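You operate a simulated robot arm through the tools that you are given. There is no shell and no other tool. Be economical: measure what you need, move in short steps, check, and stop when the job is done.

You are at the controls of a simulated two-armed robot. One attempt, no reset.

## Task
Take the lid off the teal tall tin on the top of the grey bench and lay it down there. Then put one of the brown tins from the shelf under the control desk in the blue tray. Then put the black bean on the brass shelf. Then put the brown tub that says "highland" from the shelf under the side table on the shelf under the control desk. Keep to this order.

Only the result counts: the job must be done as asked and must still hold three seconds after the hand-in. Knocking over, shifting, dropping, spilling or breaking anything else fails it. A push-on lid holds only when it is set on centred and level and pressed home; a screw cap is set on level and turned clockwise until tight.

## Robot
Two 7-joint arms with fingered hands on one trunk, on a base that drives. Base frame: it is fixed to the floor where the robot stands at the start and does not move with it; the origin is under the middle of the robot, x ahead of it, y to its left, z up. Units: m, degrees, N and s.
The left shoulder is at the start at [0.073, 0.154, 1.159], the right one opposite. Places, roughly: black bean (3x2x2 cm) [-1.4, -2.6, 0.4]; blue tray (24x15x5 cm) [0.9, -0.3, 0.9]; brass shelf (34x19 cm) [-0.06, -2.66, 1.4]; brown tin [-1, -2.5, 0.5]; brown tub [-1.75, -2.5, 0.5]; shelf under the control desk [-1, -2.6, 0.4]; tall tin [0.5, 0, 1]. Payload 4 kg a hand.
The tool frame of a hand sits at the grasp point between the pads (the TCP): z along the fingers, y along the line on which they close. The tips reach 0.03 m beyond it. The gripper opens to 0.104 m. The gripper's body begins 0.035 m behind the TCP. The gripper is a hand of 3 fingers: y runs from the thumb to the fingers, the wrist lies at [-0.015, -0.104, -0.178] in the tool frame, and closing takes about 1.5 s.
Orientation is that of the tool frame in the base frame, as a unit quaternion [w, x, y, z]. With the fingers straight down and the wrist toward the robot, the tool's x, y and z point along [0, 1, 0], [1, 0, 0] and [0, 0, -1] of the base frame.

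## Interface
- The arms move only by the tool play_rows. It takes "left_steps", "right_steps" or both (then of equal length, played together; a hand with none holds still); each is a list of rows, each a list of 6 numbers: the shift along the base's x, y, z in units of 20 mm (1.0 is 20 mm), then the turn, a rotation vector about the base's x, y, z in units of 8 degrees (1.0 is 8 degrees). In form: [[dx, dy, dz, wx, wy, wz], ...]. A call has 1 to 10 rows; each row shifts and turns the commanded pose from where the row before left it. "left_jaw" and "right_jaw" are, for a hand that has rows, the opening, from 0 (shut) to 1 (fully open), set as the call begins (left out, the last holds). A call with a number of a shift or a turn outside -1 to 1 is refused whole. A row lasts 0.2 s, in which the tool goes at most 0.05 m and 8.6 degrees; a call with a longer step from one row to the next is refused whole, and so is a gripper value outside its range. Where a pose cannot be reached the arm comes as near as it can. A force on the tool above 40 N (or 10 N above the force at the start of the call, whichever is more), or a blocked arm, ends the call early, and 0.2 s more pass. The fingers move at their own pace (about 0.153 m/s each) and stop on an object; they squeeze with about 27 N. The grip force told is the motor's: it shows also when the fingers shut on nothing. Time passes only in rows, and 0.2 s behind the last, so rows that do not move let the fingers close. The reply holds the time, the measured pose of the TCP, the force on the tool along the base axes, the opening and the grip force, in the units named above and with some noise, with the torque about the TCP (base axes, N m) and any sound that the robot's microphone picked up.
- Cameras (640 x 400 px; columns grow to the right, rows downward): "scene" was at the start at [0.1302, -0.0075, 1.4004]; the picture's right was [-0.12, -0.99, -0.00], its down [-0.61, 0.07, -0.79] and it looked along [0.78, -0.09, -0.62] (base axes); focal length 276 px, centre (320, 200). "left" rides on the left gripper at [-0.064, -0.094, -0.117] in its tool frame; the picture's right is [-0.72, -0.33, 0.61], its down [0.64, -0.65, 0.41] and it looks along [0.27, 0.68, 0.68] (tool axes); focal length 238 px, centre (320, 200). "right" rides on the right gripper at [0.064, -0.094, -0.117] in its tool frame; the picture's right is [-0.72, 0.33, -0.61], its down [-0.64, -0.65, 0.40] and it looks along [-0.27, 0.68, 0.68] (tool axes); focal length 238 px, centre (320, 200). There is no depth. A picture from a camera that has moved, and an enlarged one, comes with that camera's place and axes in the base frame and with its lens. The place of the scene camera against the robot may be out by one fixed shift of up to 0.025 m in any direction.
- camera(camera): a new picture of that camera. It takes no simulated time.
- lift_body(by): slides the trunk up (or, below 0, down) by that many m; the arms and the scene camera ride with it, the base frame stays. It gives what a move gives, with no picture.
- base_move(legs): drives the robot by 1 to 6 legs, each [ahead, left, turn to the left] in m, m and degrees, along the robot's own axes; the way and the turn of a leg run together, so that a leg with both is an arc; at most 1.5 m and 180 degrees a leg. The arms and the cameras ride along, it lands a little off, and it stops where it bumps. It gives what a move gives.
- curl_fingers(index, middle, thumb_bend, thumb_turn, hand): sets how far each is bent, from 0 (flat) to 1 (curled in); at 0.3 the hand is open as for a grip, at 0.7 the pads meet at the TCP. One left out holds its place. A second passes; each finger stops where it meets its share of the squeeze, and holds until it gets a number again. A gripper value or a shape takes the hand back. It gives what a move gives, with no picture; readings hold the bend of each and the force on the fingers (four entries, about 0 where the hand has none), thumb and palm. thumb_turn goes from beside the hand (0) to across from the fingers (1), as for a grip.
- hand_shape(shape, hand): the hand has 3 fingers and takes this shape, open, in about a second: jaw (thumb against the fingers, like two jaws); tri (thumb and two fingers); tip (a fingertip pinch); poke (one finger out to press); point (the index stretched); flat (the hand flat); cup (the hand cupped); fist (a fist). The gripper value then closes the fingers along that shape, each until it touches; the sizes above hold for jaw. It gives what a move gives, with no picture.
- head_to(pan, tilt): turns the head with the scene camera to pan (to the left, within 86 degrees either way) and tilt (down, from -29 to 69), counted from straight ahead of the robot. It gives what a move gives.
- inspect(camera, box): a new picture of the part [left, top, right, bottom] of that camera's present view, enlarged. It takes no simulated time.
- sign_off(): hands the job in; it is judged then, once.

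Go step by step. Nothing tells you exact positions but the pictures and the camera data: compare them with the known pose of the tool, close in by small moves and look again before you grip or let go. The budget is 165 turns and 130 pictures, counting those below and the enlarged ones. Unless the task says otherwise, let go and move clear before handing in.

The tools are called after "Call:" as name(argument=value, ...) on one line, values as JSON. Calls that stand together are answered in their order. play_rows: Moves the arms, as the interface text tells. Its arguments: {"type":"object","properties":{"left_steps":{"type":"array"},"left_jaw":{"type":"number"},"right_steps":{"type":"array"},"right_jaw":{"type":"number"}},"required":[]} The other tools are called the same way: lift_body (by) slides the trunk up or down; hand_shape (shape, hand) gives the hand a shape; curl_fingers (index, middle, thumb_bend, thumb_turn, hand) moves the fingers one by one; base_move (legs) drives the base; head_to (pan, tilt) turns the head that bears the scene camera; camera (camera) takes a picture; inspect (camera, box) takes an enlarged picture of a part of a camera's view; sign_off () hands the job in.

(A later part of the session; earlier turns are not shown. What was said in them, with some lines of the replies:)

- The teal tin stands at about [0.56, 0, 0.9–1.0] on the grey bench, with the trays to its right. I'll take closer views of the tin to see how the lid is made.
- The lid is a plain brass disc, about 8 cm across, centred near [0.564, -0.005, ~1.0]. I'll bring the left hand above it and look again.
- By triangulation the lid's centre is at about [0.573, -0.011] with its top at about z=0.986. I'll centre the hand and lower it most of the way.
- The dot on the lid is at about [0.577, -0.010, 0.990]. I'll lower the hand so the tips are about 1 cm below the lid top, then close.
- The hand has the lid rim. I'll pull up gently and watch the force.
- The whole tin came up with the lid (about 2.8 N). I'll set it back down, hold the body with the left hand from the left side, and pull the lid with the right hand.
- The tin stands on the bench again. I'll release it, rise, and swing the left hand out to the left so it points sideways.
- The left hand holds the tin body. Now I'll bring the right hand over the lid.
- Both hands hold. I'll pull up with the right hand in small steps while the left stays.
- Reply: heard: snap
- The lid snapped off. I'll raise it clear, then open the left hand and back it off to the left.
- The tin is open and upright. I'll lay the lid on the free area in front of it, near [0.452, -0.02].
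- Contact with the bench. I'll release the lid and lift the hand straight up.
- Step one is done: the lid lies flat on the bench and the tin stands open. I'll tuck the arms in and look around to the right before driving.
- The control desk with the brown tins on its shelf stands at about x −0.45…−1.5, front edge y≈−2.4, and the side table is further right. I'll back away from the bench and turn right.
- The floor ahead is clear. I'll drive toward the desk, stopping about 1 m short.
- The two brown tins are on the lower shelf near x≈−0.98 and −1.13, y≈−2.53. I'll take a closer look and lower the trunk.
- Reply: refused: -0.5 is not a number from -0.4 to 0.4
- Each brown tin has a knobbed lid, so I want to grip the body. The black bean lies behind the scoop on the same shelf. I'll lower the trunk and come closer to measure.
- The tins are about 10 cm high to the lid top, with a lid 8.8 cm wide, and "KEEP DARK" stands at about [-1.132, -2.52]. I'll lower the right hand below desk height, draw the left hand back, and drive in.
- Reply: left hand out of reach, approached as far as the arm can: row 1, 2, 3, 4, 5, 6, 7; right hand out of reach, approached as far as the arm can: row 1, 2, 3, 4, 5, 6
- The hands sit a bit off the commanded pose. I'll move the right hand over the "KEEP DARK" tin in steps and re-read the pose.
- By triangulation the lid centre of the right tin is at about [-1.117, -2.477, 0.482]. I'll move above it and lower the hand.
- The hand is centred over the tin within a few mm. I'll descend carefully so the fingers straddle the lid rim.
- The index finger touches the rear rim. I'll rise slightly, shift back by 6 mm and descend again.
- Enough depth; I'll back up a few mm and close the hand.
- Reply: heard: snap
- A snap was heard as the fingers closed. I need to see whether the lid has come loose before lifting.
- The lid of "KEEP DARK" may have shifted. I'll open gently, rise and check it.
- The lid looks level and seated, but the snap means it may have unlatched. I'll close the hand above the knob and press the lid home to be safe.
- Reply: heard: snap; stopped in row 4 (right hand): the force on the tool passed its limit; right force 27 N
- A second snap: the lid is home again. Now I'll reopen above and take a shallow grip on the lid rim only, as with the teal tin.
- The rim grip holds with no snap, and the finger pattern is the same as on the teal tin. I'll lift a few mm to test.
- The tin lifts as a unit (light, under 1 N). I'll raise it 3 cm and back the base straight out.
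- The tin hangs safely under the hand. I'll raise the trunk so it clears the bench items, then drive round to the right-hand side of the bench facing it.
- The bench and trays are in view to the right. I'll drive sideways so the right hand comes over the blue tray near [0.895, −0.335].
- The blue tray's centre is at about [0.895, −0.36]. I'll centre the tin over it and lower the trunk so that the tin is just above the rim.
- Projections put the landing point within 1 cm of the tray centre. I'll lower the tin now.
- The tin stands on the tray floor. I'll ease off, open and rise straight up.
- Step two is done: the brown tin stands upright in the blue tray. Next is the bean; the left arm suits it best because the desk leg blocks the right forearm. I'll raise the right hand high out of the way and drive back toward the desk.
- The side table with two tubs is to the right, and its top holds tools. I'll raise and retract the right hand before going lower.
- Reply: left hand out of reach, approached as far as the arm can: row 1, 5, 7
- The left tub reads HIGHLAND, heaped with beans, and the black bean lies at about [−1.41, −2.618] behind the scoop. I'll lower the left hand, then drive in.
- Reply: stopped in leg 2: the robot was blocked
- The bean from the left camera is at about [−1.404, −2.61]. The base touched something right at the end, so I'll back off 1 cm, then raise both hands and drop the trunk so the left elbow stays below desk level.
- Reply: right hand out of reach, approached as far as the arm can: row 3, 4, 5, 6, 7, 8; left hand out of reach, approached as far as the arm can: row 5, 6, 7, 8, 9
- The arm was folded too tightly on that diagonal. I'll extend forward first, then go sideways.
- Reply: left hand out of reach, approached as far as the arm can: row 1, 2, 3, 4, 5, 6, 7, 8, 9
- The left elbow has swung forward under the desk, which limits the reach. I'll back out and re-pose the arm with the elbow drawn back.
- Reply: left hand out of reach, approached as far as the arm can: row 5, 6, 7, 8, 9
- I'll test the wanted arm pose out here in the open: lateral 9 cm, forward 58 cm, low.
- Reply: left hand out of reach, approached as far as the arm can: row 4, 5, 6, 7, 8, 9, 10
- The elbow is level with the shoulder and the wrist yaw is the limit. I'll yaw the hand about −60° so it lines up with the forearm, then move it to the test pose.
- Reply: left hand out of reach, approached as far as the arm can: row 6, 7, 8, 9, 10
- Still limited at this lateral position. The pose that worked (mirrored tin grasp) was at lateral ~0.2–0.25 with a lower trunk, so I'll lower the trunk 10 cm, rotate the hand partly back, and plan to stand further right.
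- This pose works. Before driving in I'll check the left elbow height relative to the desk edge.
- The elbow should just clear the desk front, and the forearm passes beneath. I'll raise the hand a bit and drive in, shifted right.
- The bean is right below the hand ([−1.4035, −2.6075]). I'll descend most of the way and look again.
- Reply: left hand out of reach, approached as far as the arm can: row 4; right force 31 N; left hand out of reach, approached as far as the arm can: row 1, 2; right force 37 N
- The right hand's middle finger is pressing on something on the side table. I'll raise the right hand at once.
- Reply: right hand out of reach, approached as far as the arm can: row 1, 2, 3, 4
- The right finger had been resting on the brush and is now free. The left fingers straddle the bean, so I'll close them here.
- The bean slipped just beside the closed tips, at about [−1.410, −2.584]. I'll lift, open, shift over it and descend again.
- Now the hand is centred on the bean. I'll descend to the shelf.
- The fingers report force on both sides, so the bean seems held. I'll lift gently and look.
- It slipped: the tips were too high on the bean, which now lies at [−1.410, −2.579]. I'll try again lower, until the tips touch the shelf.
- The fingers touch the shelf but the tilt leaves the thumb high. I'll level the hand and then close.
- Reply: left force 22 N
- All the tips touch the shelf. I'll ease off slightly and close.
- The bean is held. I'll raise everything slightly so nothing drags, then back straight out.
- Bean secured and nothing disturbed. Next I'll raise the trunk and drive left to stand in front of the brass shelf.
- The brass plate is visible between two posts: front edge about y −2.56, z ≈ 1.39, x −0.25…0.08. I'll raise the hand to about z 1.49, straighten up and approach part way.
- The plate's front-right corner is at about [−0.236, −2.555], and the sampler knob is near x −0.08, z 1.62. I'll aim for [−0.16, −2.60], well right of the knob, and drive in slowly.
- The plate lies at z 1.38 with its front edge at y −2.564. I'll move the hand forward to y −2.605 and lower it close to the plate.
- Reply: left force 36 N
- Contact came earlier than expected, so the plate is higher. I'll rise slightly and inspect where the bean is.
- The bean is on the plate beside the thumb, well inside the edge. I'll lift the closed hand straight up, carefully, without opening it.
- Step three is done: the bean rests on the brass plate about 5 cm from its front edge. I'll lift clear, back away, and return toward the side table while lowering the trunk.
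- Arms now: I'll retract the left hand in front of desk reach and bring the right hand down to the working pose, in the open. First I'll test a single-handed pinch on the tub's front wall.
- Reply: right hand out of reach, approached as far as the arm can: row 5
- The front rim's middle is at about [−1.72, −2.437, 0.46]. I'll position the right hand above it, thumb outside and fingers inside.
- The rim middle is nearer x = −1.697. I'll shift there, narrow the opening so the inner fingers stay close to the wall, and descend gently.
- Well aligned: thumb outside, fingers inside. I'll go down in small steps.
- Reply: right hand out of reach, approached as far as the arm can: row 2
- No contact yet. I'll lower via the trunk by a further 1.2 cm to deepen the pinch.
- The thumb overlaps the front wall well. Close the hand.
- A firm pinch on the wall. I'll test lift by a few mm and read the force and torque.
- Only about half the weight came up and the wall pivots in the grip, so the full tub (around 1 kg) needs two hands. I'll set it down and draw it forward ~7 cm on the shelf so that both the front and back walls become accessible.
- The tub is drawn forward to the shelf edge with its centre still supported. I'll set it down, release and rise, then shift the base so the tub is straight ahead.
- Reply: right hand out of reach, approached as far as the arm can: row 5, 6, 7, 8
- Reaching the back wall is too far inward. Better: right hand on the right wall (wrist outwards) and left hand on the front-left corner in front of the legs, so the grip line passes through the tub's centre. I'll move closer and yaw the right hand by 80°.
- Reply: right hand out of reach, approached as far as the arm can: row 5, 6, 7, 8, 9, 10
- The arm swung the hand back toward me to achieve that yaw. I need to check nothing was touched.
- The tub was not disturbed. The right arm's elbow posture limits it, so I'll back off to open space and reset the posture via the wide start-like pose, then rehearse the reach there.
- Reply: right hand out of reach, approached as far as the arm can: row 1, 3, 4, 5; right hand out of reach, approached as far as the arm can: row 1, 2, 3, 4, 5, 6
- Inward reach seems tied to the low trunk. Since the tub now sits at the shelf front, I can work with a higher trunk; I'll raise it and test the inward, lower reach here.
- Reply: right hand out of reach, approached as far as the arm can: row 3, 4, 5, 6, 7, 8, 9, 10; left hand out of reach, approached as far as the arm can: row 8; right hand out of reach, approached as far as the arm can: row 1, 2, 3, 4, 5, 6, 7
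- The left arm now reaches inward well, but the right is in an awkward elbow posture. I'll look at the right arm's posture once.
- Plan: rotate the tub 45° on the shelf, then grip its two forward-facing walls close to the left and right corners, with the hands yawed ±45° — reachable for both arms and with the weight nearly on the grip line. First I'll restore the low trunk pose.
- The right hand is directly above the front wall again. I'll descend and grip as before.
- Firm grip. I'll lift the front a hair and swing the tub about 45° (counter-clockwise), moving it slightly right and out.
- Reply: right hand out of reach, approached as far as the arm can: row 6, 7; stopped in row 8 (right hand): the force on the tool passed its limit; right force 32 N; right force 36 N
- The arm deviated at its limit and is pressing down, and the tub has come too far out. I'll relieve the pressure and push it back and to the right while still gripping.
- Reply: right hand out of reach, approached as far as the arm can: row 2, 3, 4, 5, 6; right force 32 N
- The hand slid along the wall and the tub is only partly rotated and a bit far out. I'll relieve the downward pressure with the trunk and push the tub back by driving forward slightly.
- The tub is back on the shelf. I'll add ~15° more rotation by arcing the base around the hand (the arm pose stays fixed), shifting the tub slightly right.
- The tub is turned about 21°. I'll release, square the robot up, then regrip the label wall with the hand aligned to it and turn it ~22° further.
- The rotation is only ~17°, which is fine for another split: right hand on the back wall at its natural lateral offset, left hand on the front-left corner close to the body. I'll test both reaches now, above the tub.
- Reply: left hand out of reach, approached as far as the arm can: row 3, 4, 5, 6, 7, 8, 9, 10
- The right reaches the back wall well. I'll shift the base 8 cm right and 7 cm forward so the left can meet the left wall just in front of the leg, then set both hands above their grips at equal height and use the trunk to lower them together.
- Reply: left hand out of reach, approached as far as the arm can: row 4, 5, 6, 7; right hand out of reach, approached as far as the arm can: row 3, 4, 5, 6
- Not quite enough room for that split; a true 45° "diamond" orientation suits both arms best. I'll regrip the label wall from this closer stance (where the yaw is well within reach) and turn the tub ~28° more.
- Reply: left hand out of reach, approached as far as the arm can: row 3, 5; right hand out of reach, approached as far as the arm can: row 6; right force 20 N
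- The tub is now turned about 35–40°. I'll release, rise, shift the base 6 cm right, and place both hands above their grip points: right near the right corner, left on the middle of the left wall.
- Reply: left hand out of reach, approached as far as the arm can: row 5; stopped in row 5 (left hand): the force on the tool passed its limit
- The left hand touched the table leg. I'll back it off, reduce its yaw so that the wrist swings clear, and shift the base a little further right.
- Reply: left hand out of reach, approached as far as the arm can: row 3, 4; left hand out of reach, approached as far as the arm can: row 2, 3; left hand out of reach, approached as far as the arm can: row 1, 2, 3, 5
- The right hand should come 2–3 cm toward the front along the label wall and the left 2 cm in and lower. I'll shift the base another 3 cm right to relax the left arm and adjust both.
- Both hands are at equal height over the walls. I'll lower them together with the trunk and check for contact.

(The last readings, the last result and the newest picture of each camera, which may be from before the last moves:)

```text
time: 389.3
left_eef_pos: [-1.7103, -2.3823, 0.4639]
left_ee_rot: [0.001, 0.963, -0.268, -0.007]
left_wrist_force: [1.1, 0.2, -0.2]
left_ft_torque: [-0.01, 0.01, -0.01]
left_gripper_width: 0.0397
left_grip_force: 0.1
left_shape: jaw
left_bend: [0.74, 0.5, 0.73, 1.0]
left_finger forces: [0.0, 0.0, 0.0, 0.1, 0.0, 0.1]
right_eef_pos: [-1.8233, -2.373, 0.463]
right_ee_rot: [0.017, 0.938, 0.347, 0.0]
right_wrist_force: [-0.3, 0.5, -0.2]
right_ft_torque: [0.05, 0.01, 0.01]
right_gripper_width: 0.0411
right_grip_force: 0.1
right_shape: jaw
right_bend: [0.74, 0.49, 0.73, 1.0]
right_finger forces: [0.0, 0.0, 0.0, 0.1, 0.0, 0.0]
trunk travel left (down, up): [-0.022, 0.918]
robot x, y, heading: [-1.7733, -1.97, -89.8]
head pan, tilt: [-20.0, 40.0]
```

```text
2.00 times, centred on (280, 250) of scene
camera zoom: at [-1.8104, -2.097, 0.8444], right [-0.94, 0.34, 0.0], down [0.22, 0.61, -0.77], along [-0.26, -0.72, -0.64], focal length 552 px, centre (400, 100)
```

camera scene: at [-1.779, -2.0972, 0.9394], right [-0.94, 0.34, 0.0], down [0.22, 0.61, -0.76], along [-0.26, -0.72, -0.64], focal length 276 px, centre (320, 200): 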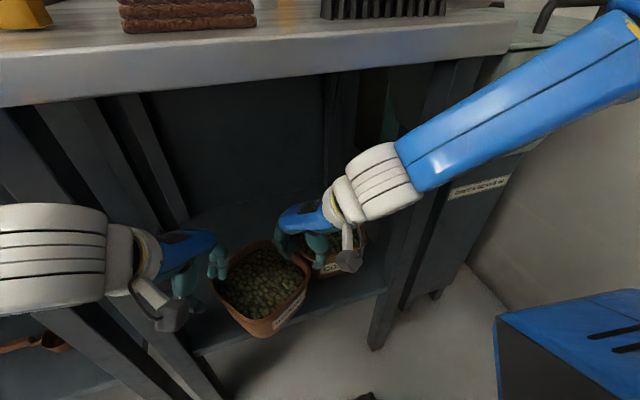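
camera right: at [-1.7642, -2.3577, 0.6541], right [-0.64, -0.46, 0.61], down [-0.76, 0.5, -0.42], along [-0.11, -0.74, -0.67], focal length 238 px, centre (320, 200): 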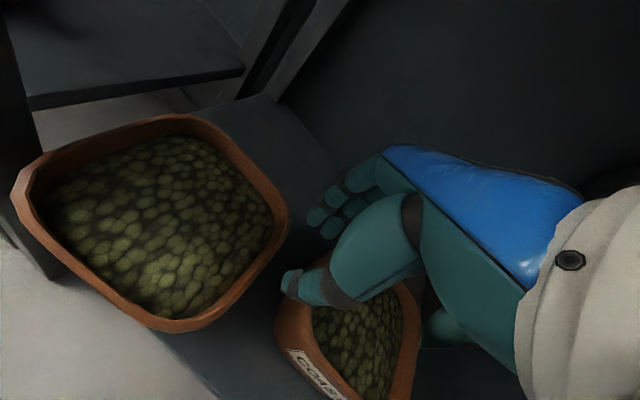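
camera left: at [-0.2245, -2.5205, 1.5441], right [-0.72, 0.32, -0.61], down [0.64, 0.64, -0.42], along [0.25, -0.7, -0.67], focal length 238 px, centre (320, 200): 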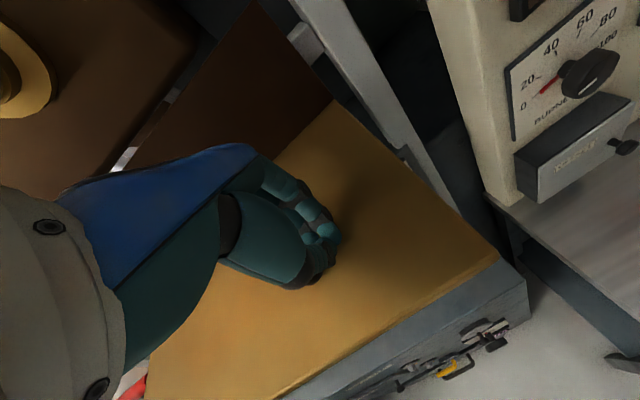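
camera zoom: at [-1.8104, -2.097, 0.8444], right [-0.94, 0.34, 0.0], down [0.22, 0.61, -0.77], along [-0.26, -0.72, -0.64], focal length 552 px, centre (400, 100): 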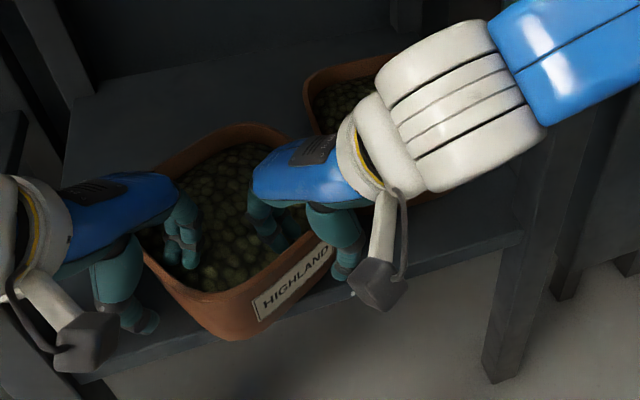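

Both hands straddle their walls: fingers inside, thumbs outside. Close both together.

Call:
play_rows(right_steps=[[0, 0, 0, 0, 0, 0], [0, 0, 0, 0, 0, 0], [0, 0, 0, 0, 0, 0], [0, 0, 0, 0, 0, 0], [0, 0, 0, 0, 0, 0], [0, 0, 0, 0, 0, 0], [0, 0, 0, 0, 0, 0]], left_steps=[[0, 0, 0, 0, 0, 0], [0, 0, 0, 0, 0, 0], [0, 0, 0, 0, 0, 0], [0, 0, 0, 0, 0, 0], [0, 0, 0, 0, 0, 0], [0, 0, 0, 0, 0, 0], [0, 0, 0, 0, 0, 0]], right_jaw=0, left_jaw=0)

Call:
lift_body(by=0.012)

```text
time: 390.9
left_eef_pos: [-1.7111, -2.3798, 0.4626]
left_ee_rot: [0.0, 0.963, -0.268, -0.007]
left_wrist_force: [-3.9, 1.3, -0.3]
left_ft_torque: [0.03, 0.13, -0.09]
left_gripper_width: 0.0008
left_grip_force: 27.2
left_shape: jaw
left_bend: [0.72, 0.56, 0.46, 1.0]
left_finger forces: [15.8, 7.8, 0.1, 0.0, 21.8, 0.1]
right_eef_pos: [-1.8239, -2.3721, 0.463]
right_ee_rot: [0.018, 0.938, 0.347, -0.001]
right_wrist_force: [4.2, -3.2, 0.0]
right_ft_torque: [-0.11, -0.11, 0.03]
right_gripper_width: 0.0058
right_grip_force: 26.9
right_shape: jaw
right_bend: [0.74, 0.57, 0.48, 1.0]
right_finger forces: [14.8, 7.9, 0.1, 0.0, 18.5, 0.1]
trunk travel left (down, up): [-0.022, 0.918]
robot x, y, heading: [-1.7748, -1.9694, -89.6]
head pan, tilt: [-20.0, 40.0]
```

```text
time: 391.5
left_eef_pos: [-1.7122, -2.3812, 0.4747]
left_ee_rot: [-0.001, 0.964, -0.267, -0.006]
left_wrist_force: [-3.1, 2.2, -3.9]
left_ft_torque: [0.13, 0.16, -0.06]
left_gripper_width: 0.001
left_grip_force: 27.4
left_shape: jaw
left_bend: [0.72, 0.56, 0.46, 1.0]
left_finger forces: [16.7, 7.5, 0.0, 0.1, 21.9, 0.1]
right_eef_pos: [-1.8229, -2.3733, 0.4753]
right_ee_rot: [0.017, 0.938, 0.346, -0.001]
right_wrist_force: [4.2, 0.9, -2.8]
right_ft_torque: [0.06, -0.15, 0.03]
right_gripper_width: 0.0061
right_grip_force: 27.2
right_shape: jaw
right_bend: [0.74, 0.57, 0.48, 1.0]
right_finger forces: [14.5, 7.1, 0.0, 0.1, 19.8, 0.1]
trunk travel left (down, up): [-0.034, 0.906]
robot x, y, heading: [-1.7719, -1.9663, -90.0]
head pan, tilt: [-20.0, 40.0]
```

Call:
lift_body(by=0.012)

Call:
inspect(camera="scene", box=[160, 150, 400, 350])

```text
time: 392.1
left_eef_pos: [-1.7122, -2.3804, 0.4872]
left_ee_rot: [-0.001, 0.964, -0.267, -0.006]
left_wrist_force: [-2.1, 1.8, -3.7]
left_ft_torque: [0.12, 0.14, -0.1]
left_gripper_width: 0.0008
left_grip_force: 27.0
left_shape: jaw
left_bend: [0.72, 0.56, 0.46, 1.0]
left_finger forces: [16.7, 7.4, 0.0, 0.1, 22.4, 0.0]
right_eef_pos: [-1.8233, -2.373, 0.488]
right_ee_rot: [0.017, 0.938, 0.346, -0.001]
right_wrist_force: [4.6, 0.0, -2.3]
right_ft_torque: [0.08, -0.11, 0.06]
right_gripper_width: 0.0056
right_grip_force: 27.6
right_shape: jaw
right_bend: [0.74, 0.57, 0.48, 1.0]
right_finger forces: [14.6, 6.8, 0.1, 0.1, 20.0, 0.0]
trunk travel left (down, up): [-0.046, 0.894]
robot x, y, heading: [-1.772, -1.9666, -89.8]
head pan, tilt: [-20.0, 40.0]
```

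```text
2.00 times, centred on (280, 250) of scene
camera zoom: at [-1.8104, -2.0977, 0.8683], right [-0.94, 0.34, 0.0], down [0.22, 0.61, -0.76], along [-0.26, -0.72, -0.64], focal length 552 px, centre (400, 100)
```

zoom: 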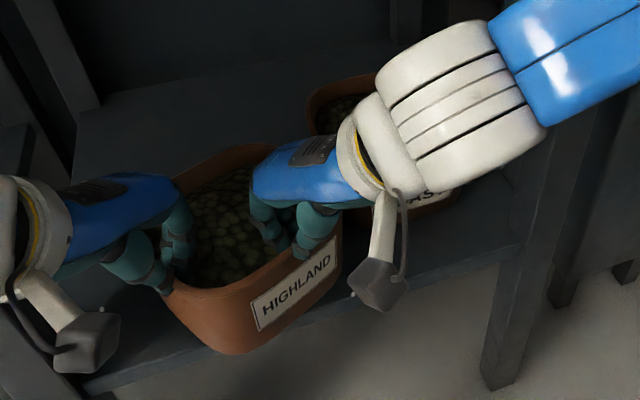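

The rear still rests on the shelf: the centre of mass is ~5 cm behind the grips and the pinches hinge. I'll draw the tub 2 cm out, set it down, and slide both grips ~3 cm back along their walls.

Call:
base_move(legs=[[-0.02, 0, 0]])

Call:
lift_body(by=-0.026)

Call:
play_rows(right_steps=[[0, 0, 0, 0, 0, 0], [0, 0, 0, 0, 0, 0], [0, 0, 0, 0, 0, 0], [0, 0, 0, 0, 0, 0], [0, 0, 0, 0, 0, 0]], left_steps=[[0, 0, 0, 0, 0, 0], [0, 0, 0, 0, 0, 0], [0, 0, 0, 0, 0, 0], [0, 0, 0, 0, 0, 0], [0, 0, 0, 0, 0, 0]], right_jaw=0.42, left_jaw=0.42)

Call:
play_rows(right_steps=[[-0.35, -0.25, 0, 0, 0, 0], [-0.35, -0.25, 0, 0, 0, 0], [-0.35, -0.25, 0, 0, 0, 0], [-0.3, -0.2, 0, 0, 0, 0], [0, 0, 0, 0, 0, 0]], left_steps=[[0.25, -0.35, 0, 0, 0, 0], [0.25, -0.35, 0, 0, 0, 0], [0.25, -0.35, 0, 0, 0, 0], [0.2, -0.3, 0, 0, 0, 0], [0, 0, 0, 0, 0, 0]])

```text
time: 392.9
left_eef_pos: [-1.7105, -2.3623, 0.4867]
left_ee_rot: [-0.001, 0.964, -0.267, -0.007]
left_wrist_force: [-3.5, 0.3, -4.6]
left_ft_torque: [0.08, 0.13, -0.06]
left_gripper_width: 0.001
left_grip_force: 27.3
left_shape: jaw
left_bend: [0.72, 0.56, 0.46, 1.0]
left_finger forces: [16.9, 7.5, 0.0, 0.0, 21.8, 0.0]
right_eef_pos: [-1.8219, -2.3532, 0.4868]
right_ee_rot: [0.019, 0.938, 0.347, 0.0]
right_wrist_force: [3.8, 0.4, -1.5]
right_ft_torque: [0.0, -0.12, -0.02]
right_gripper_width: 0.0055
right_grip_force: 26.8
right_shape: jaw
right_bend: [0.74, 0.57, 0.48, 1.0]
right_finger forces: [14.8, 7.5, 0.1, 0.0, 19.9, 0.0]
trunk travel left (down, up): [-0.046, 0.894]
robot x, y, heading: [-1.7713, -1.95, -89.7]
head pan, tilt: [-20.0, 40.0]
```

```text
time: 393.6
left_eef_pos: [-1.7108, -2.3607, 0.4617]
left_ee_rot: [0.001, 0.963, -0.269, -0.007]
left_wrist_force: [-3.1, 0.4, 1.6]
left_ft_torque: [-0.17, 0.15, -0.07]
left_gripper_width: 0.0012
left_grip_force: 27.2
left_shape: jaw
left_bend: [0.72, 0.56, 0.45, 1.0]
left_finger forces: [16.5, 10.1, 0.1, 0.1, 24.5, 0.0]
right_eef_pos: [-1.823, -2.3511, 0.4625]
right_ee_rot: [0.019, 0.938, 0.347, 0.0]
right_wrist_force: [3.3, -0.3, 4.1]
right_ft_torque: [-0.14, -0.14, 0.08]
right_gripper_width: 0.0059
right_grip_force: 27.2
right_shape: jaw
right_bend: [0.74, 0.57, 0.48, 1.0]
right_finger forces: [15.5, 9.4, 0.1, 0.0, 22.8, 0.1]
trunk travel left (down, up): [-0.02, 0.92]
robot x, y, heading: [-1.772, -1.9487, -89.7]
head pan, tilt: [-20.0, 40.0]
```

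```text
time: 394.9
left_eef_pos: [-1.7102, -2.3611, 0.4621]
left_ee_rot: [0.0, 0.963, -0.268, -0.008]
left_wrist_force: [0.6, -1.1, 0.5]
left_ft_torque: [0.0, -0.01, -0.02]
left_gripper_width: 0.0434
left_grip_force: 0.1
left_shape: jaw
left_bend: [0.74, 0.48, 0.72, 1.0]
left_finger forces: [0.1, 0.0, 0.0, 0.0, 0.1, 0.0]
right_eef_pos: [-1.8233, -2.3526, 0.463]
right_ee_rot: [0.019, 0.938, 0.347, 0.0]
right_wrist_force: [-0.3, 1.2, 0.0]
right_ft_torque: [0.01, 0.03, 0.02]
right_gripper_width: 0.0431
right_grip_force: 0.2
right_shape: jaw
right_bend: [0.74, 0.48, 0.72, 1.0]
right_finger forces: [0.0, 0.0, 0.0, 0.1, 0.0, 0.0]
trunk travel left (down, up): [-0.02, 0.92]
robot x, y, heading: [-1.7752, -1.9499, -89.6]
head pan, tilt: [-20.0, 40.0]
```

```text
time: 396.1
left_eef_pos: [-1.6919, -2.389, 0.4619]
left_ee_rot: [0.0, 0.963, -0.268, -0.007]
left_wrist_force: [-0.7, -0.6, -0.4]
left_ft_torque: [0.01, 0.0, 0.02]
left_gripper_width: 0.0432
left_grip_force: 0.0
left_shape: jaw
left_bend: [0.74, 0.48, 0.72, 1.0]
left_finger forces: [0.0, 0.1, 0.0, 0.0, 0.0, 0.0]
right_eef_pos: [-1.8497, -2.3709, 0.463]
right_ee_rot: [0.018, 0.938, 0.347, -0.001]
right_wrist_force: [-0.2, -0.3, -0.3]
right_ft_torque: [0.01, -0.01, -0.01]
right_gripper_width: 0.0434
right_grip_force: 0.1
right_shape: jaw
right_bend: [0.74, 0.48, 0.72, 1.0]
right_finger forces: [0.0, 0.1, 0.1, 0.0, 0.0, 0.0]
trunk travel left (down, up): [-0.02, 0.92]
robot x, y, heading: [-1.7751, -1.9499, -89.6]
head pan, tilt: [-20.0, 40.0]
```

Call:
play_rows(right_steps=[[0, 0, 0, 0, 0, 0], [0, 0, 0, 0, 0, 0], [0, 0, 0, 0, 0, 0], [0, 0, 0, 0, 0, 0], [0, 0, 0, 0, 0, 0], [0, 0, 0, 0, 0, 0], [0, 0, 0, 0, 0, 0]], left_steps=[[0, 0, 0, 0, 0, 0], [0, 0, 0, 0, 0, 0], [0, 0, 0, 0, 0, 0], [0, 0, 0, 0, 0, 0], [0, 0, 0, 0, 0, 0], [0, 0, 0, 0, 0, 0], [0, 0, 0, 0, 0, 0]], right_jaw=0, left_jaw=0)

Call:
lift_body(by=0.012)

Call:
lift_body(by=0.014)

```text
time: 397.6
left_eef_pos: [-1.6907, -2.3867, 0.4614]
left_ee_rot: [0.0, 0.963, -0.268, -0.008]
left_wrist_force: [-4.1, 0.9, -0.1]
left_ft_torque: [-0.03, 0.11, -0.09]
left_gripper_width: 0.004
left_grip_force: 26.8
left_shape: jaw
left_bend: [0.72, 0.52, 0.47, 1.0]
left_finger forces: [15.4, 7.6, 0.0, 0.1, 19.8, 0.0]
right_eef_pos: [-1.8498, -2.3716, 0.4618]
right_ee_rot: [0.018, 0.938, 0.347, -0.001]
right_wrist_force: [4.2, -1.8, 0.1]
right_ft_torque: [-0.08, -0.16, 0.09]
right_gripper_width: 0.0051
right_grip_force: 27.4
right_shape: jaw
right_bend: [0.73, 0.55, 0.49, 1.0]
right_finger forces: [16.4, 8.1, 0.1, 0.0, 20.7, 0.0]
trunk travel left (down, up): [-0.02, 0.92]
robot x, y, heading: [-1.7775, -1.9487, -89.4]
head pan, tilt: [-20.0, 40.0]
```

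```text
time: 398.2
left_eef_pos: [-1.6915, -2.3879, 0.4732]
left_ee_rot: [-0.001, 0.964, -0.268, -0.008]
left_wrist_force: [-4.4, 1.2, -3.7]
left_ft_torque: [0.11, 0.13, -0.12]
left_gripper_width: 0.0035
left_grip_force: 27.0
left_shape: jaw
left_bend: [0.72, 0.53, 0.47, 1.0]
left_finger forces: [16.0, 7.0, 0.1, 0.1, 20.4, 0.0]
right_eef_pos: [-1.849, -2.3714, 0.4734]
right_ee_rot: [0.018, 0.938, 0.347, 0.0]
right_wrist_force: [4.1, -0.2, -2.8]
right_ft_torque: [0.06, -0.12, 0.02]
right_gripper_width: 0.0048
right_grip_force: 27.2
right_shape: jaw
right_bend: [0.73, 0.55, 0.49, 1.0]
right_finger forces: [16.4, 7.3, 0.0, 0.0, 21.4, 0.1]
trunk travel left (down, up): [-0.032, 0.908]
robot x, y, heading: [-1.775, -1.9526, -89.8]
head pan, tilt: [-20.0, 40.0]
```

```text
time: 398.9
left_eef_pos: [-1.692, -2.3876, 0.4878]
left_ee_rot: [0.0, 0.964, -0.268, -0.007]
left_wrist_force: [-4.5, 0.9, -4.9]
left_ft_torque: [0.18, 0.16, -0.12]
left_gripper_width: 0.0032
left_grip_force: 27.4
left_shape: jaw
left_bend: [0.72, 0.53, 0.47, 1.0]
left_finger forces: [15.9, 7.5, 0.0, 0.1, 20.2, 0.1]
right_eef_pos: [-1.8491, -2.3719, 0.4871]
right_ee_rot: [0.018, 0.938, 0.347, 0.0]
right_wrist_force: [4.6, -0.4, -3.9]
right_ft_torque: [0.08, -0.16, 0.03]
right_gripper_width: 0.0046
right_grip_force: 26.9
right_shape: jaw
right_bend: [0.73, 0.56, 0.49, 1.0]
right_finger forces: [16.9, 7.5, 0.0, 0.0, 20.8, 0.1]
trunk travel left (down, up): [-0.046, 0.894]
robot x, y, heading: [-1.7723, -1.9498, -89.7]
head pan, tilt: [-20.0, 40.0]
```

Call:
lift_body(by=0.015)

Call:
lift_body(by=0.015)

```text
time: 399.5
left_eef_pos: [-1.6923, -2.3889, 0.5018]
left_ee_rot: [-0.001, 0.963, -0.268, -0.006]
left_wrist_force: [-4.8, 0.3, -5.6]
left_ft_torque: [0.23, 0.18, -0.13]
left_gripper_width: 0.0032
left_grip_force: 27.2
left_shape: jaw
left_bend: [0.72, 0.53, 0.47, 1.0]
left_finger forces: [16.0, 8.2, 0.0, 0.1, 19.9, 0.0]
right_eef_pos: [-1.8506, -2.3719, 0.5023]
right_ee_rot: [0.017, 0.938, 0.347, 0.0]
right_wrist_force: [5.3, -0.8, -5.1]
right_ft_torque: [0.13, -0.14, 0.06]
right_gripper_width: 0.0047
right_grip_force: 27.3
right_shape: jaw
right_bend: [0.73, 0.56, 0.49, 1.0]
right_finger forces: [17.1, 7.7, 0.0, 0.1, 20.0, 0.0]
trunk travel left (down, up): [-0.061, 0.879]
robot x, y, heading: [-1.7715, -1.9524, -89.7]
head pan, tilt: [-20.0, 40.0]
```

```text
time: 400.1
left_eef_pos: [-1.6911, -2.3876, 0.5171]
left_ee_rot: [-0.001, 0.963, -0.268, -0.007]
left_wrist_force: [-4.7, 0.6, -5.2]
left_ft_torque: [0.22, 0.13, -0.1]
left_gripper_width: 0.0035
left_grip_force: 27.0
left_shape: jaw
left_bend: [0.72, 0.53, 0.47, 1.0]
left_finger forces: [16.1, 8.1, 0.0, 0.1, 19.8, 0.0]
right_eef_pos: [-1.8496, -2.3723, 0.5171]
right_ee_rot: [0.018, 0.938, 0.347, 0.0]
right_wrist_force: [4.7, -0.5, -5.3]
right_ft_torque: [0.11, -0.14, 0.04]
right_gripper_width: 0.0047
right_grip_force: 27.1
right_shape: jaw
right_bend: [0.73, 0.56, 0.49, 1.0]
right_finger forces: [17.3, 7.7, 0.1, 0.0, 20.1, 0.0]
trunk travel left (down, up): [-0.076, 0.864]
robot x, y, heading: [-1.7747, -1.9497, -89.5]
head pan, tilt: [-20.0, 40.0]
```

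The tub is fully airborne: steady 10.5 N shared evenly, with a modest tilt. I'll raise a bit more, back out, and drive sideways to the free spot on the control-desk shelf.

Call:
lift_body(by=0.025)

Call:
base_move(legs=[[-0.35, 0, 0]])

Call:
base_move(legs=[[0, 0.632, 0]])

```text
time: 400.8
left_eef_pos: [-1.6921, -2.3883, 0.5427]
left_ee_rot: [-0.001, 0.964, -0.267, -0.007]
left_wrist_force: [-3.0, 0.8, -6.5]
left_ft_torque: [0.21, 0.15, -0.07]
left_gripper_width: 0.0034
left_grip_force: 26.3
left_shape: jaw
left_bend: [0.72, 0.53, 0.47, 1.0]
left_finger forces: [16.1, 8.0, 0.0, 0.1, 19.8, 0.0]
right_eef_pos: [-1.8499, -2.3718, 0.5418]
right_ee_rot: [0.018, 0.938, 0.347, 0.0]
right_wrist_force: [3.5, -0.8, -6.3]
right_ft_torque: [0.13, -0.12, 0.08]
right_gripper_width: 0.0045
right_grip_force: 27.1
right_shape: jaw
right_bend: [0.73, 0.56, 0.49, 1.0]
right_finger forces: [17.2, 7.7, 0.0, 0.0, 20.0, 0.0]
trunk travel left (down, up): [-0.101, 0.839]
robot x, y, heading: [-1.7714, -1.9486, -89.6]
head pan, tilt: [-20.0, 40.0]
```

```text
time: 403.1
left_eef_pos: [-1.6959, -2.0319, 0.5433]
left_ee_rot: [-0.001, 0.963, -0.27, -0.007]
left_wrist_force: [-4.5, 0.2, -5.7]
left_ft_torque: [0.23, 0.12, -0.09]
left_gripper_width: 0.0033
left_grip_force: 27.3
left_shape: jaw
left_bend: [0.72, 0.53, 0.47, 1.0]
left_finger forces: [15.8, 8.1, 0.0, 0.0, 19.9, 0.1]
right_eef_pos: [-1.8518, -2.0154, 0.543]
right_ee_rot: [0.018, 0.939, 0.344, 0.0]
right_wrist_force: [4.5, -0.1, -5.6]
right_ft_torque: [0.08, -0.15, 0.01]
right_gripper_width: 0.0046
right_grip_force: 27.4
right_shape: jaw
right_bend: [0.73, 0.56, 0.49, 1.0]
right_finger forces: [17.1, 7.6, 0.0, 0.0, 20.1, 0.0]
trunk travel left (down, up): [-0.101, 0.839]
robot x, y, heading: [-1.774, -1.5921, -89.9]
head pan, tilt: [-20.0, 40.0]
```

```text
time: 406.6
left_eef_pos: [-1.0661, -2.0306, 0.5432]
left_ee_rot: [0.001, 0.963, -0.27, -0.006]
left_wrist_force: [-5.2, 1.5, -6.4]
left_ft_torque: [0.18, 0.16, -0.09]
left_gripper_width: 0.0036
left_grip_force: 26.7
left_shape: jaw
left_bend: [0.72, 0.53, 0.47, 1.0]
left_finger forces: [16.0, 8.3, 0.0, 0.0, 19.9, 0.1]
right_eef_pos: [-1.2248, -2.0156, 0.5427]
right_ee_rot: [0.017, 0.938, 0.345, 0.001]
right_wrist_force: [4.9, -0.9, -5.3]
right_ft_torque: [0.11, -0.16, 0.05]
right_gripper_width: 0.0044
right_grip_force: 27.6
right_shape: jaw
right_bend: [0.73, 0.56, 0.49, 1.0]
right_finger forces: [17.3, 7.9, 0.0, 0.0, 20.3, 0.1]
trunk travel left (down, up): [-0.101, 0.839]
robot x, y, heading: [-1.1444, -1.5956, -89.8]
head pan, tilt: [-20.0, 40.0]
```

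Stable carry. I'll use my last picture now to check the tub's alignment with the gap between the tin and the scoop.

Call:
head_to(pan=0, tilt=33)

Call:
camera(camera="scene")

```text
time: 407.5
left_eef_pos: [-1.0657, -2.0292, 0.5444]
left_ee_rot: [0.0, 0.963, -0.269, -0.006]
left_wrist_force: [-2.7, 0.9, -6.0]
left_ft_torque: [0.19, 0.11, -0.08]
left_gripper_width: 0.0033
left_grip_force: 26.8
left_shape: jaw
left_bend: [0.72, 0.53, 0.47, 1.0]
left_finger forces: [15.7, 8.1, 0.0, 0.0, 20.2, 0.0]
right_eef_pos: [-1.2232, -2.0131, 0.5453]
right_ee_rot: [0.019, 0.939, 0.345, 0.0]
right_wrist_force: [3.8, -1.1, -5.1]
right_ft_torque: [0.12, -0.11, -0.01]
right_gripper_width: 0.0048
right_grip_force: 27.0
right_shape: jaw
right_bend: [0.73, 0.56, 0.49, 1.0]
right_finger forces: [16.9, 7.6, 0.0, 0.0, 20.6, 0.0]
trunk travel left (down, up): [-0.101, 0.839]
robot x, y, heading: [-1.1455, -1.5928, -90.0]
head pan, tilt: [0.0, 33.0]
```

```text
0 pictures are left
camera scene: at [-1.1548, -1.7312, 0.9337], right [-1.0, 0.0, 0.0], down [0.0, 0.55, -0.84], along [0.0, -0.84, -0.55], focal length 276 px, centre (320, 200)
```

scene: 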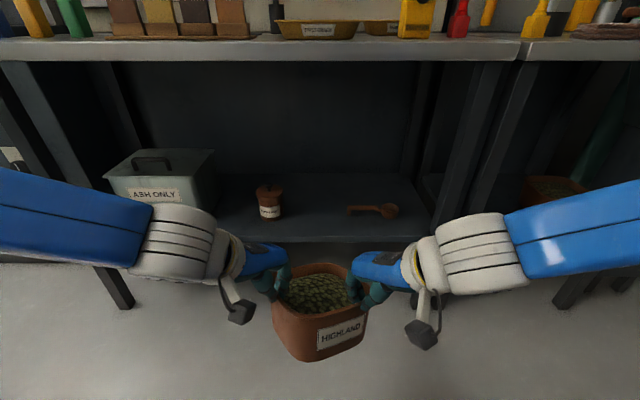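

The tub sits almost level and nearly centred on the gap between the tin and the scoop. I'll nudge 1.5 cm left, lower slightly and drive in.

Call:
lift_body(by=-0.012)

Call:
base_move(legs=[[0, 0.015, 0], [0.25, 0, 0]])

Call:
base_move(legs=[[0.15, 0, 0]])

```text
time: 408.1
left_eef_pos: [-1.0656, -2.0303, 0.531]
left_ee_rot: [0.001, 0.963, -0.27, -0.006]
left_wrist_force: [-5.1, 1.8, -6.3]
left_ft_torque: [0.2, 0.13, -0.07]
left_gripper_width: 0.0033
left_grip_force: 27.1
left_shape: jaw
left_bend: [0.72, 0.53, 0.47, 1.0]
left_finger forces: [15.8, 8.2, 0.0, 0.0, 20.0, 0.0]
right_eef_pos: [-1.2238, -2.0147, 0.5313]
right_ee_rot: [0.019, 0.938, 0.345, -0.001]
right_wrist_force: [3.8, -0.8, -5.9]
right_ft_torque: [0.11, -0.15, 0.05]
right_gripper_width: 0.0043
right_grip_force: 27.3
right_shape: jaw
right_bend: [0.73, 0.56, 0.49, 1.0]
right_finger forces: [17.1, 7.7, 0.0, 0.0, 20.5, 0.0]
trunk travel left (down, up): [-0.089, 0.851]
robot x, y, heading: [-1.1491, -1.5928, -90.0]
head pan, tilt: [0.0, 33.0]
```

```text
time: 410.2
left_eef_pos: [-1.0518, -2.2761, 0.531]
left_ee_rot: [0.0, 0.963, -0.27, -0.008]
left_wrist_force: [-4.5, 0.1, -6.0]
left_ft_torque: [0.17, 0.14, -0.07]
left_gripper_width: 0.0033
left_grip_force: 26.6
left_shape: jaw
left_bend: [0.72, 0.53, 0.47, 1.0]
left_finger forces: [16.3, 8.3, 0.0, 0.1, 19.8, 0.1]
right_eef_pos: [-1.2089, -2.2601, 0.5309]
right_ee_rot: [0.018, 0.939, 0.345, 0.0]
right_wrist_force: [4.1, -0.4, -4.9]
right_ft_torque: [0.09, -0.11, 0.02]
right_gripper_width: 0.0048
right_grip_force: 26.8
right_shape: jaw
right_bend: [0.73, 0.56, 0.49, 1.0]
right_finger forces: [17.4, 7.8, 0.0, 0.0, 20.1, 0.0]
trunk travel left (down, up): [-0.089, 0.851]
robot x, y, heading: [-1.1285, -1.8421, -89.9]
head pan, tilt: [0.0, 33.0]
```

```text
time: 411.6
left_eef_pos: [-1.0503, -2.4266, 0.5329]
left_ee_rot: [0.001, 0.963, -0.27, -0.006]
left_wrist_force: [-5.3, -0.1, -5.8]
left_ft_torque: [0.17, 0.15, -0.05]
left_gripper_width: 0.003
left_grip_force: 27.3
left_shape: jaw
left_bend: [0.72, 0.53, 0.47, 1.0]
left_finger forces: [16.1, 8.5, 0.1, 0.1, 19.7, 0.0]
right_eef_pos: [-1.2084, -2.4097, 0.5323]
right_ee_rot: [0.018, 0.939, 0.344, 0.0]
right_wrist_force: [4.9, -1.0, -5.7]
right_ft_torque: [0.11, -0.13, 0.02]
right_gripper_width: 0.0043
right_grip_force: 27.3
right_shape: jaw
right_bend: [0.73, 0.56, 0.49, 1.0]
right_finger forces: [17.6, 8.3, 0.0, 0.0, 19.9, 0.0]
trunk travel left (down, up): [-0.089, 0.851]
robot x, y, heading: [-1.1266, -1.9904, -90.1]
head pan, tilt: [0.0, 33.0]
```

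No contact; the tub is over the shelf. I'll go 2 cm deeper and then lower in steps, watching the load transfer.

Call:
base_move(legs=[[0.02, 0, 0]])

Call:
lift_body(by=-0.03)

Call:
lift_body(by=-0.025)

```text
time: 412.4
left_eef_pos: [-1.0511, -2.4455, 0.533]
left_ee_rot: [0.001, 0.963, -0.27, -0.007]
left_wrist_force: [-3.3, -0.2, -5.7]
left_ft_torque: [0.18, 0.15, -0.05]
left_gripper_width: 0.0032
left_grip_force: 27.0
left_shape: jaw
left_bend: [0.72, 0.53, 0.47, 1.0]
left_finger forces: [15.8, 8.6, 0.0, 0.0, 19.9, 0.1]
right_eef_pos: [-1.2075, -2.4297, 0.532]
right_ee_rot: [0.019, 0.938, 0.346, -0.001]
right_wrist_force: [4.2, 0.1, -6.6]
right_ft_torque: [0.08, -0.1, 0.05]
right_gripper_width: 0.0043
right_grip_force: 26.6
right_shape: jaw
right_bend: [0.73, 0.56, 0.49, 1.0]
right_finger forces: [17.5, 8.4, 0.1, 0.0, 20.3, 0.0]
trunk travel left (down, up): [-0.089, 0.851]
robot x, y, heading: [-1.1308, -2.0081, -89.8]
head pan, tilt: [0.0, 33.0]
```

```text
time: 413.1
left_eef_pos: [-1.0517, -2.4437, 0.5044]
left_ee_rot: [0.002, 0.963, -0.27, -0.006]
left_wrist_force: [-3.2, 0.8, -4.9]
left_ft_torque: [0.15, 0.12, -0.04]
left_gripper_width: 0.0033
left_grip_force: 26.7
left_shape: jaw
left_bend: [0.72, 0.53, 0.47, 1.0]
left_finger forces: [16.1, 8.5, 0.0, 0.1, 21.0, 0.0]
right_eef_pos: [-1.2082, -2.4268, 0.5021]
right_ee_rot: [0.021, 0.938, 0.346, -0.002]
right_wrist_force: [3.6, -1.2, -4.4]
right_ft_torque: [0.08, -0.09, 0.07]
right_gripper_width: 0.0044
right_grip_force: 27.1
right_shape: jaw
right_bend: [0.73, 0.56, 0.49, 1.0]
right_finger forces: [17.3, 8.4, 0.0, 0.0, 21.0, 0.1]
trunk travel left (down, up): [-0.059, 0.881]
robot x, y, heading: [-1.13, -2.0112, -89.9]
head pan, tilt: [0.0, 33.0]
```

```text
time: 413.9
left_eef_pos: [-1.0501, -2.4442, 0.48]
left_ee_rot: [0.003, 0.963, -0.27, -0.006]
left_wrist_force: [-5.7, 0.3, -3.5]
left_ft_torque: [-0.14, 0.1, -0.19]
left_gripper_width: 0.0041
left_grip_force: 27.4
left_shape: jaw
left_bend: [0.72, 0.52, 0.47, 1.0]
left_finger forces: [15.3, 10.8, 0.1, 0.0, 20.7, 0.1]
right_eef_pos: [-1.2085, -2.4274, 0.4797]
right_ee_rot: [0.021, 0.938, 0.346, -0.001]
right_wrist_force: [6.5, -1.8, -1.7]
right_ft_torque: [-0.16, -0.09, 0.1]
right_gripper_width: 0.005
right_grip_force: 27.1
right_shape: jaw
right_bend: [0.73, 0.55, 0.48, 1.0]
right_finger forces: [16.8, 11.5, 0.0, 0.0, 21.1, 0.0]
trunk travel left (down, up): [-0.034, 0.906]
robot x, y, heading: [-1.1346, -2.0102, -89.9]
head pan, tilt: [0.0, 33.0]
```

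Call:
lift_body(by=-0.014)

Call:
lift_body(by=-0.006)

```text
time: 414.5
left_eef_pos: [-1.0508, -2.4439, 0.4644]
left_ee_rot: [0.002, 0.963, -0.27, -0.007]
left_wrist_force: [-7.8, 0.2, -2.6]
left_ft_torque: [-0.22, 0.15, -0.15]
left_gripper_width: 0.004
left_grip_force: 27.2
left_shape: jaw
left_bend: [0.72, 0.52, 0.46, 1.0]
left_finger forces: [15.1, 12.0, 0.0, 0.0, 21.2, 0.0]
right_eef_pos: [-1.2076, -2.4289, 0.4644]
right_ee_rot: [0.021, 0.938, 0.346, -0.002]
right_wrist_force: [7.5, -0.5, -1.0]
right_ft_torque: [-0.23, -0.11, 0.13]
right_gripper_width: 0.0051
right_grip_force: 26.8
right_shape: jaw
right_bend: [0.73, 0.55, 0.48, 1.0]
right_finger forces: [16.8, 12.2, 0.0, 0.0, 21.7, 0.1]
trunk travel left (down, up): [-0.02, 0.92]
robot x, y, heading: [-1.13, -2.0095, -89.8]
head pan, tilt: [0.0, 33.0]
```

```text
time: 415.0
left_eef_pos: [-1.0513, -2.444, 0.4623]
left_ee_rot: [0.005, 0.963, -0.269, -0.007]
left_wrist_force: [-4.7, 1.7, 7.4]
left_ft_torque: [-0.31, 0.18, -0.15]
left_gripper_width: 0.004
left_grip_force: 26.8
left_shape: jaw
left_bend: [0.72, 0.52, 0.46, 1.0]
left_finger forces: [15.2, 11.8, 0.0, 0.0, 22.6, 0.0]
right_eef_pos: [-1.2085, -2.426, 0.4613]
right_ee_rot: [0.024, 0.938, 0.346, -0.002]
right_wrist_force: [5.0, 1.3, 12.2]
right_ft_torque: [-0.3, -0.21, 0.13]
right_gripper_width: 0.0053
right_grip_force: 26.7
right_shape: jaw
right_bend: [0.73, 0.55, 0.48, 1.0]
right_finger forces: [17.1, 12.7, 0.0, 0.1, 24.7, 0.1]
trunk travel left (down, up): [-0.014, 0.926]
robot x, y, heading: [-1.1305, -2.0095, -90.0]
head pan, tilt: [0.0, 33.0]
```

The tub stands flat on the control-desk shelf. I'll open both hands, rise 6 cm and back straight out.

Call:
play_rows(right_steps=[[0, 0, 0, 0, 0, 0], [0, 0, 0, 0, 0, 0], [0, 0, 0, 0, 0, 0], [0, 0, 0, 0, 0, 0], [0, 0, 0, 0, 0, 0], [0, 0, 0, 0, 0, 0]], left_steps=[[0, 0, 0, 0, 0, 0], [0, 0, 0, 0, 0, 0], [0, 0, 0, 0, 0, 0], [0, 0, 0, 0, 0, 0], [0, 0, 0, 0, 0, 0], [0, 0, 0, 0, 0, 0]], right_jaw=0.4, left_jaw=0.4)

Call:
lift_body(by=0.065)

Call:
base_move(legs=[[-0.4, 0, 0]])

```text
time: 416.4
left_eef_pos: [-1.0516, -2.4428, 0.4589]
left_ee_rot: [0.002, 0.963, -0.27, -0.007]
left_wrist_force: [0.0, 0.7, 0.0]
left_ft_torque: [0.02, -0.03, -0.02]
left_gripper_width: 0.0415
left_grip_force: 0.1
left_shape: jaw
left_bend: [0.74, 0.49, 0.72, 1.0]
left_finger forces: [0.0, 0.0, 0.0, 0.1, 0.0, 0.0]
right_eef_pos: [-1.2086, -2.4278, 0.4582]
right_ee_rot: [0.021, 0.938, 0.346, -0.001]
right_wrist_force: [-0.8, -0.4, -0.6]
right_ft_torque: [0.0, -0.03, 0.0]
right_gripper_width: 0.0414
right_grip_force: 0.0
right_shape: jaw
right_bend: [0.74, 0.49, 0.72, 1.0]
right_finger forces: [0.0, 0.1, 0.1, 0.0, 0.1, 0.1]
trunk travel left (down, up): [-0.014, 0.926]
robot x, y, heading: [-1.1321, -2.0134, -90.1]
head pan, tilt: [0.0, 33.0]
```

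```text
time: 417.5
left_eef_pos: [-1.0503, -2.4433, 0.5231]
left_ee_rot: [0.003, 0.963, -0.269, -0.006]
left_wrist_force: [0.0, 0.6, 0.8]
left_ft_torque: [0.0, -0.02, 0.01]
left_gripper_width: 0.0414
left_grip_force: 0.1
left_shape: jaw
left_bend: [0.74, 0.49, 0.72, 1.0]
left_finger forces: [0.0, 0.0, 0.0, 0.1, 0.1, 0.0]
right_eef_pos: [-1.2077, -2.4282, 0.5242]
right_ee_rot: [0.021, 0.938, 0.346, -0.001]
right_wrist_force: [-0.7, -0.1, -0.1]
right_ft_torque: [-0.05, -0.02, 0.02]
right_gripper_width: 0.0411
right_grip_force: 0.1
right_shape: jaw
right_bend: [0.74, 0.49, 0.72, 1.0]
right_finger forces: [0.0, 0.1, 0.0, 0.0, 0.0, 0.0]
trunk travel left (down, up): [-0.079, 0.861]
robot x, y, heading: [-1.131, -2.0098, -89.8]
head pan, tilt: [0.0, 33.0]
```

```text
time: 420.0
left_eef_pos: [-1.0514, -2.0447, 0.5246]
left_ee_rot: [0.003, 0.963, -0.269, -0.006]
left_wrist_force: [-0.3, -0.1, 0.6]
left_ft_torque: [-0.01, -0.02, 0.01]
left_gripper_width: 0.0416
left_grip_force: 0.0
left_shape: jaw
left_bend: [0.74, 0.49, 0.72, 1.0]
left_finger forces: [0.0, 0.0, 0.0, 0.0, 0.0, 0.0]
right_eef_pos: [-1.2086, -2.0271, 0.5235]
right_ee_rot: [0.021, 0.938, 0.346, -0.002]
right_wrist_force: [-0.2, -0.4, -0.2]
right_ft_torque: [0.0, -0.02, 0.01]
right_gripper_width: 0.041
right_grip_force: 0.0
right_shape: jaw
right_bend: [0.74, 0.49, 0.72, 1.0]
right_finger forces: [0.1, 0.0, 0.0, 0.0, 0.0, 0.0]
trunk travel left (down, up): [-0.079, 0.861]
robot x, y, heading: [-1.1338, -1.6074, -89.9]
head pan, tilt: [0.0, 33.0]
```

All four steps are finished and both hands are clear, with no contact felt on the way out. I have no pictures left, so I'm handing in without a last look.

Call:
sign_off()

```text
The job is handed in.
```

I did all four steps in the order you gave and handed the job in with both hands clear. I had no pictures left to check the last placement.

- **Teal tin:** its lid came off and lies flat on the grey bench. The open tin stands upright where it was.
- **Brown tin:** the "KEEP DARK" tin stands upright in the blue tray. Its lid popped loose on my first grip, so I pressed it back on before moving the tin and heard it snap home.
- **Black bean:** it rests on the brass shelf, about 5 cm from the front edge. It slipped from the hand twice under the desk before I got it.
- **Highland tub:** it is on the shelf under the control desk, between the other brown tin and the scoop. I judged that it stands flat from the force readings only. It hung slightly tilted while I carried it; the last picture, taken before I set it down, showed it nearly level and still full.

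Two things could count against the result:

- **Brush:** one finger pressed on the brush on the side table with 30–36 N. The brush looked in place in a later picture.
- **Coast tub:** I slid and turned the Highland tub on its shelf to get a grip. It came very close to the Coast tub, and I can't rule out a light touch.
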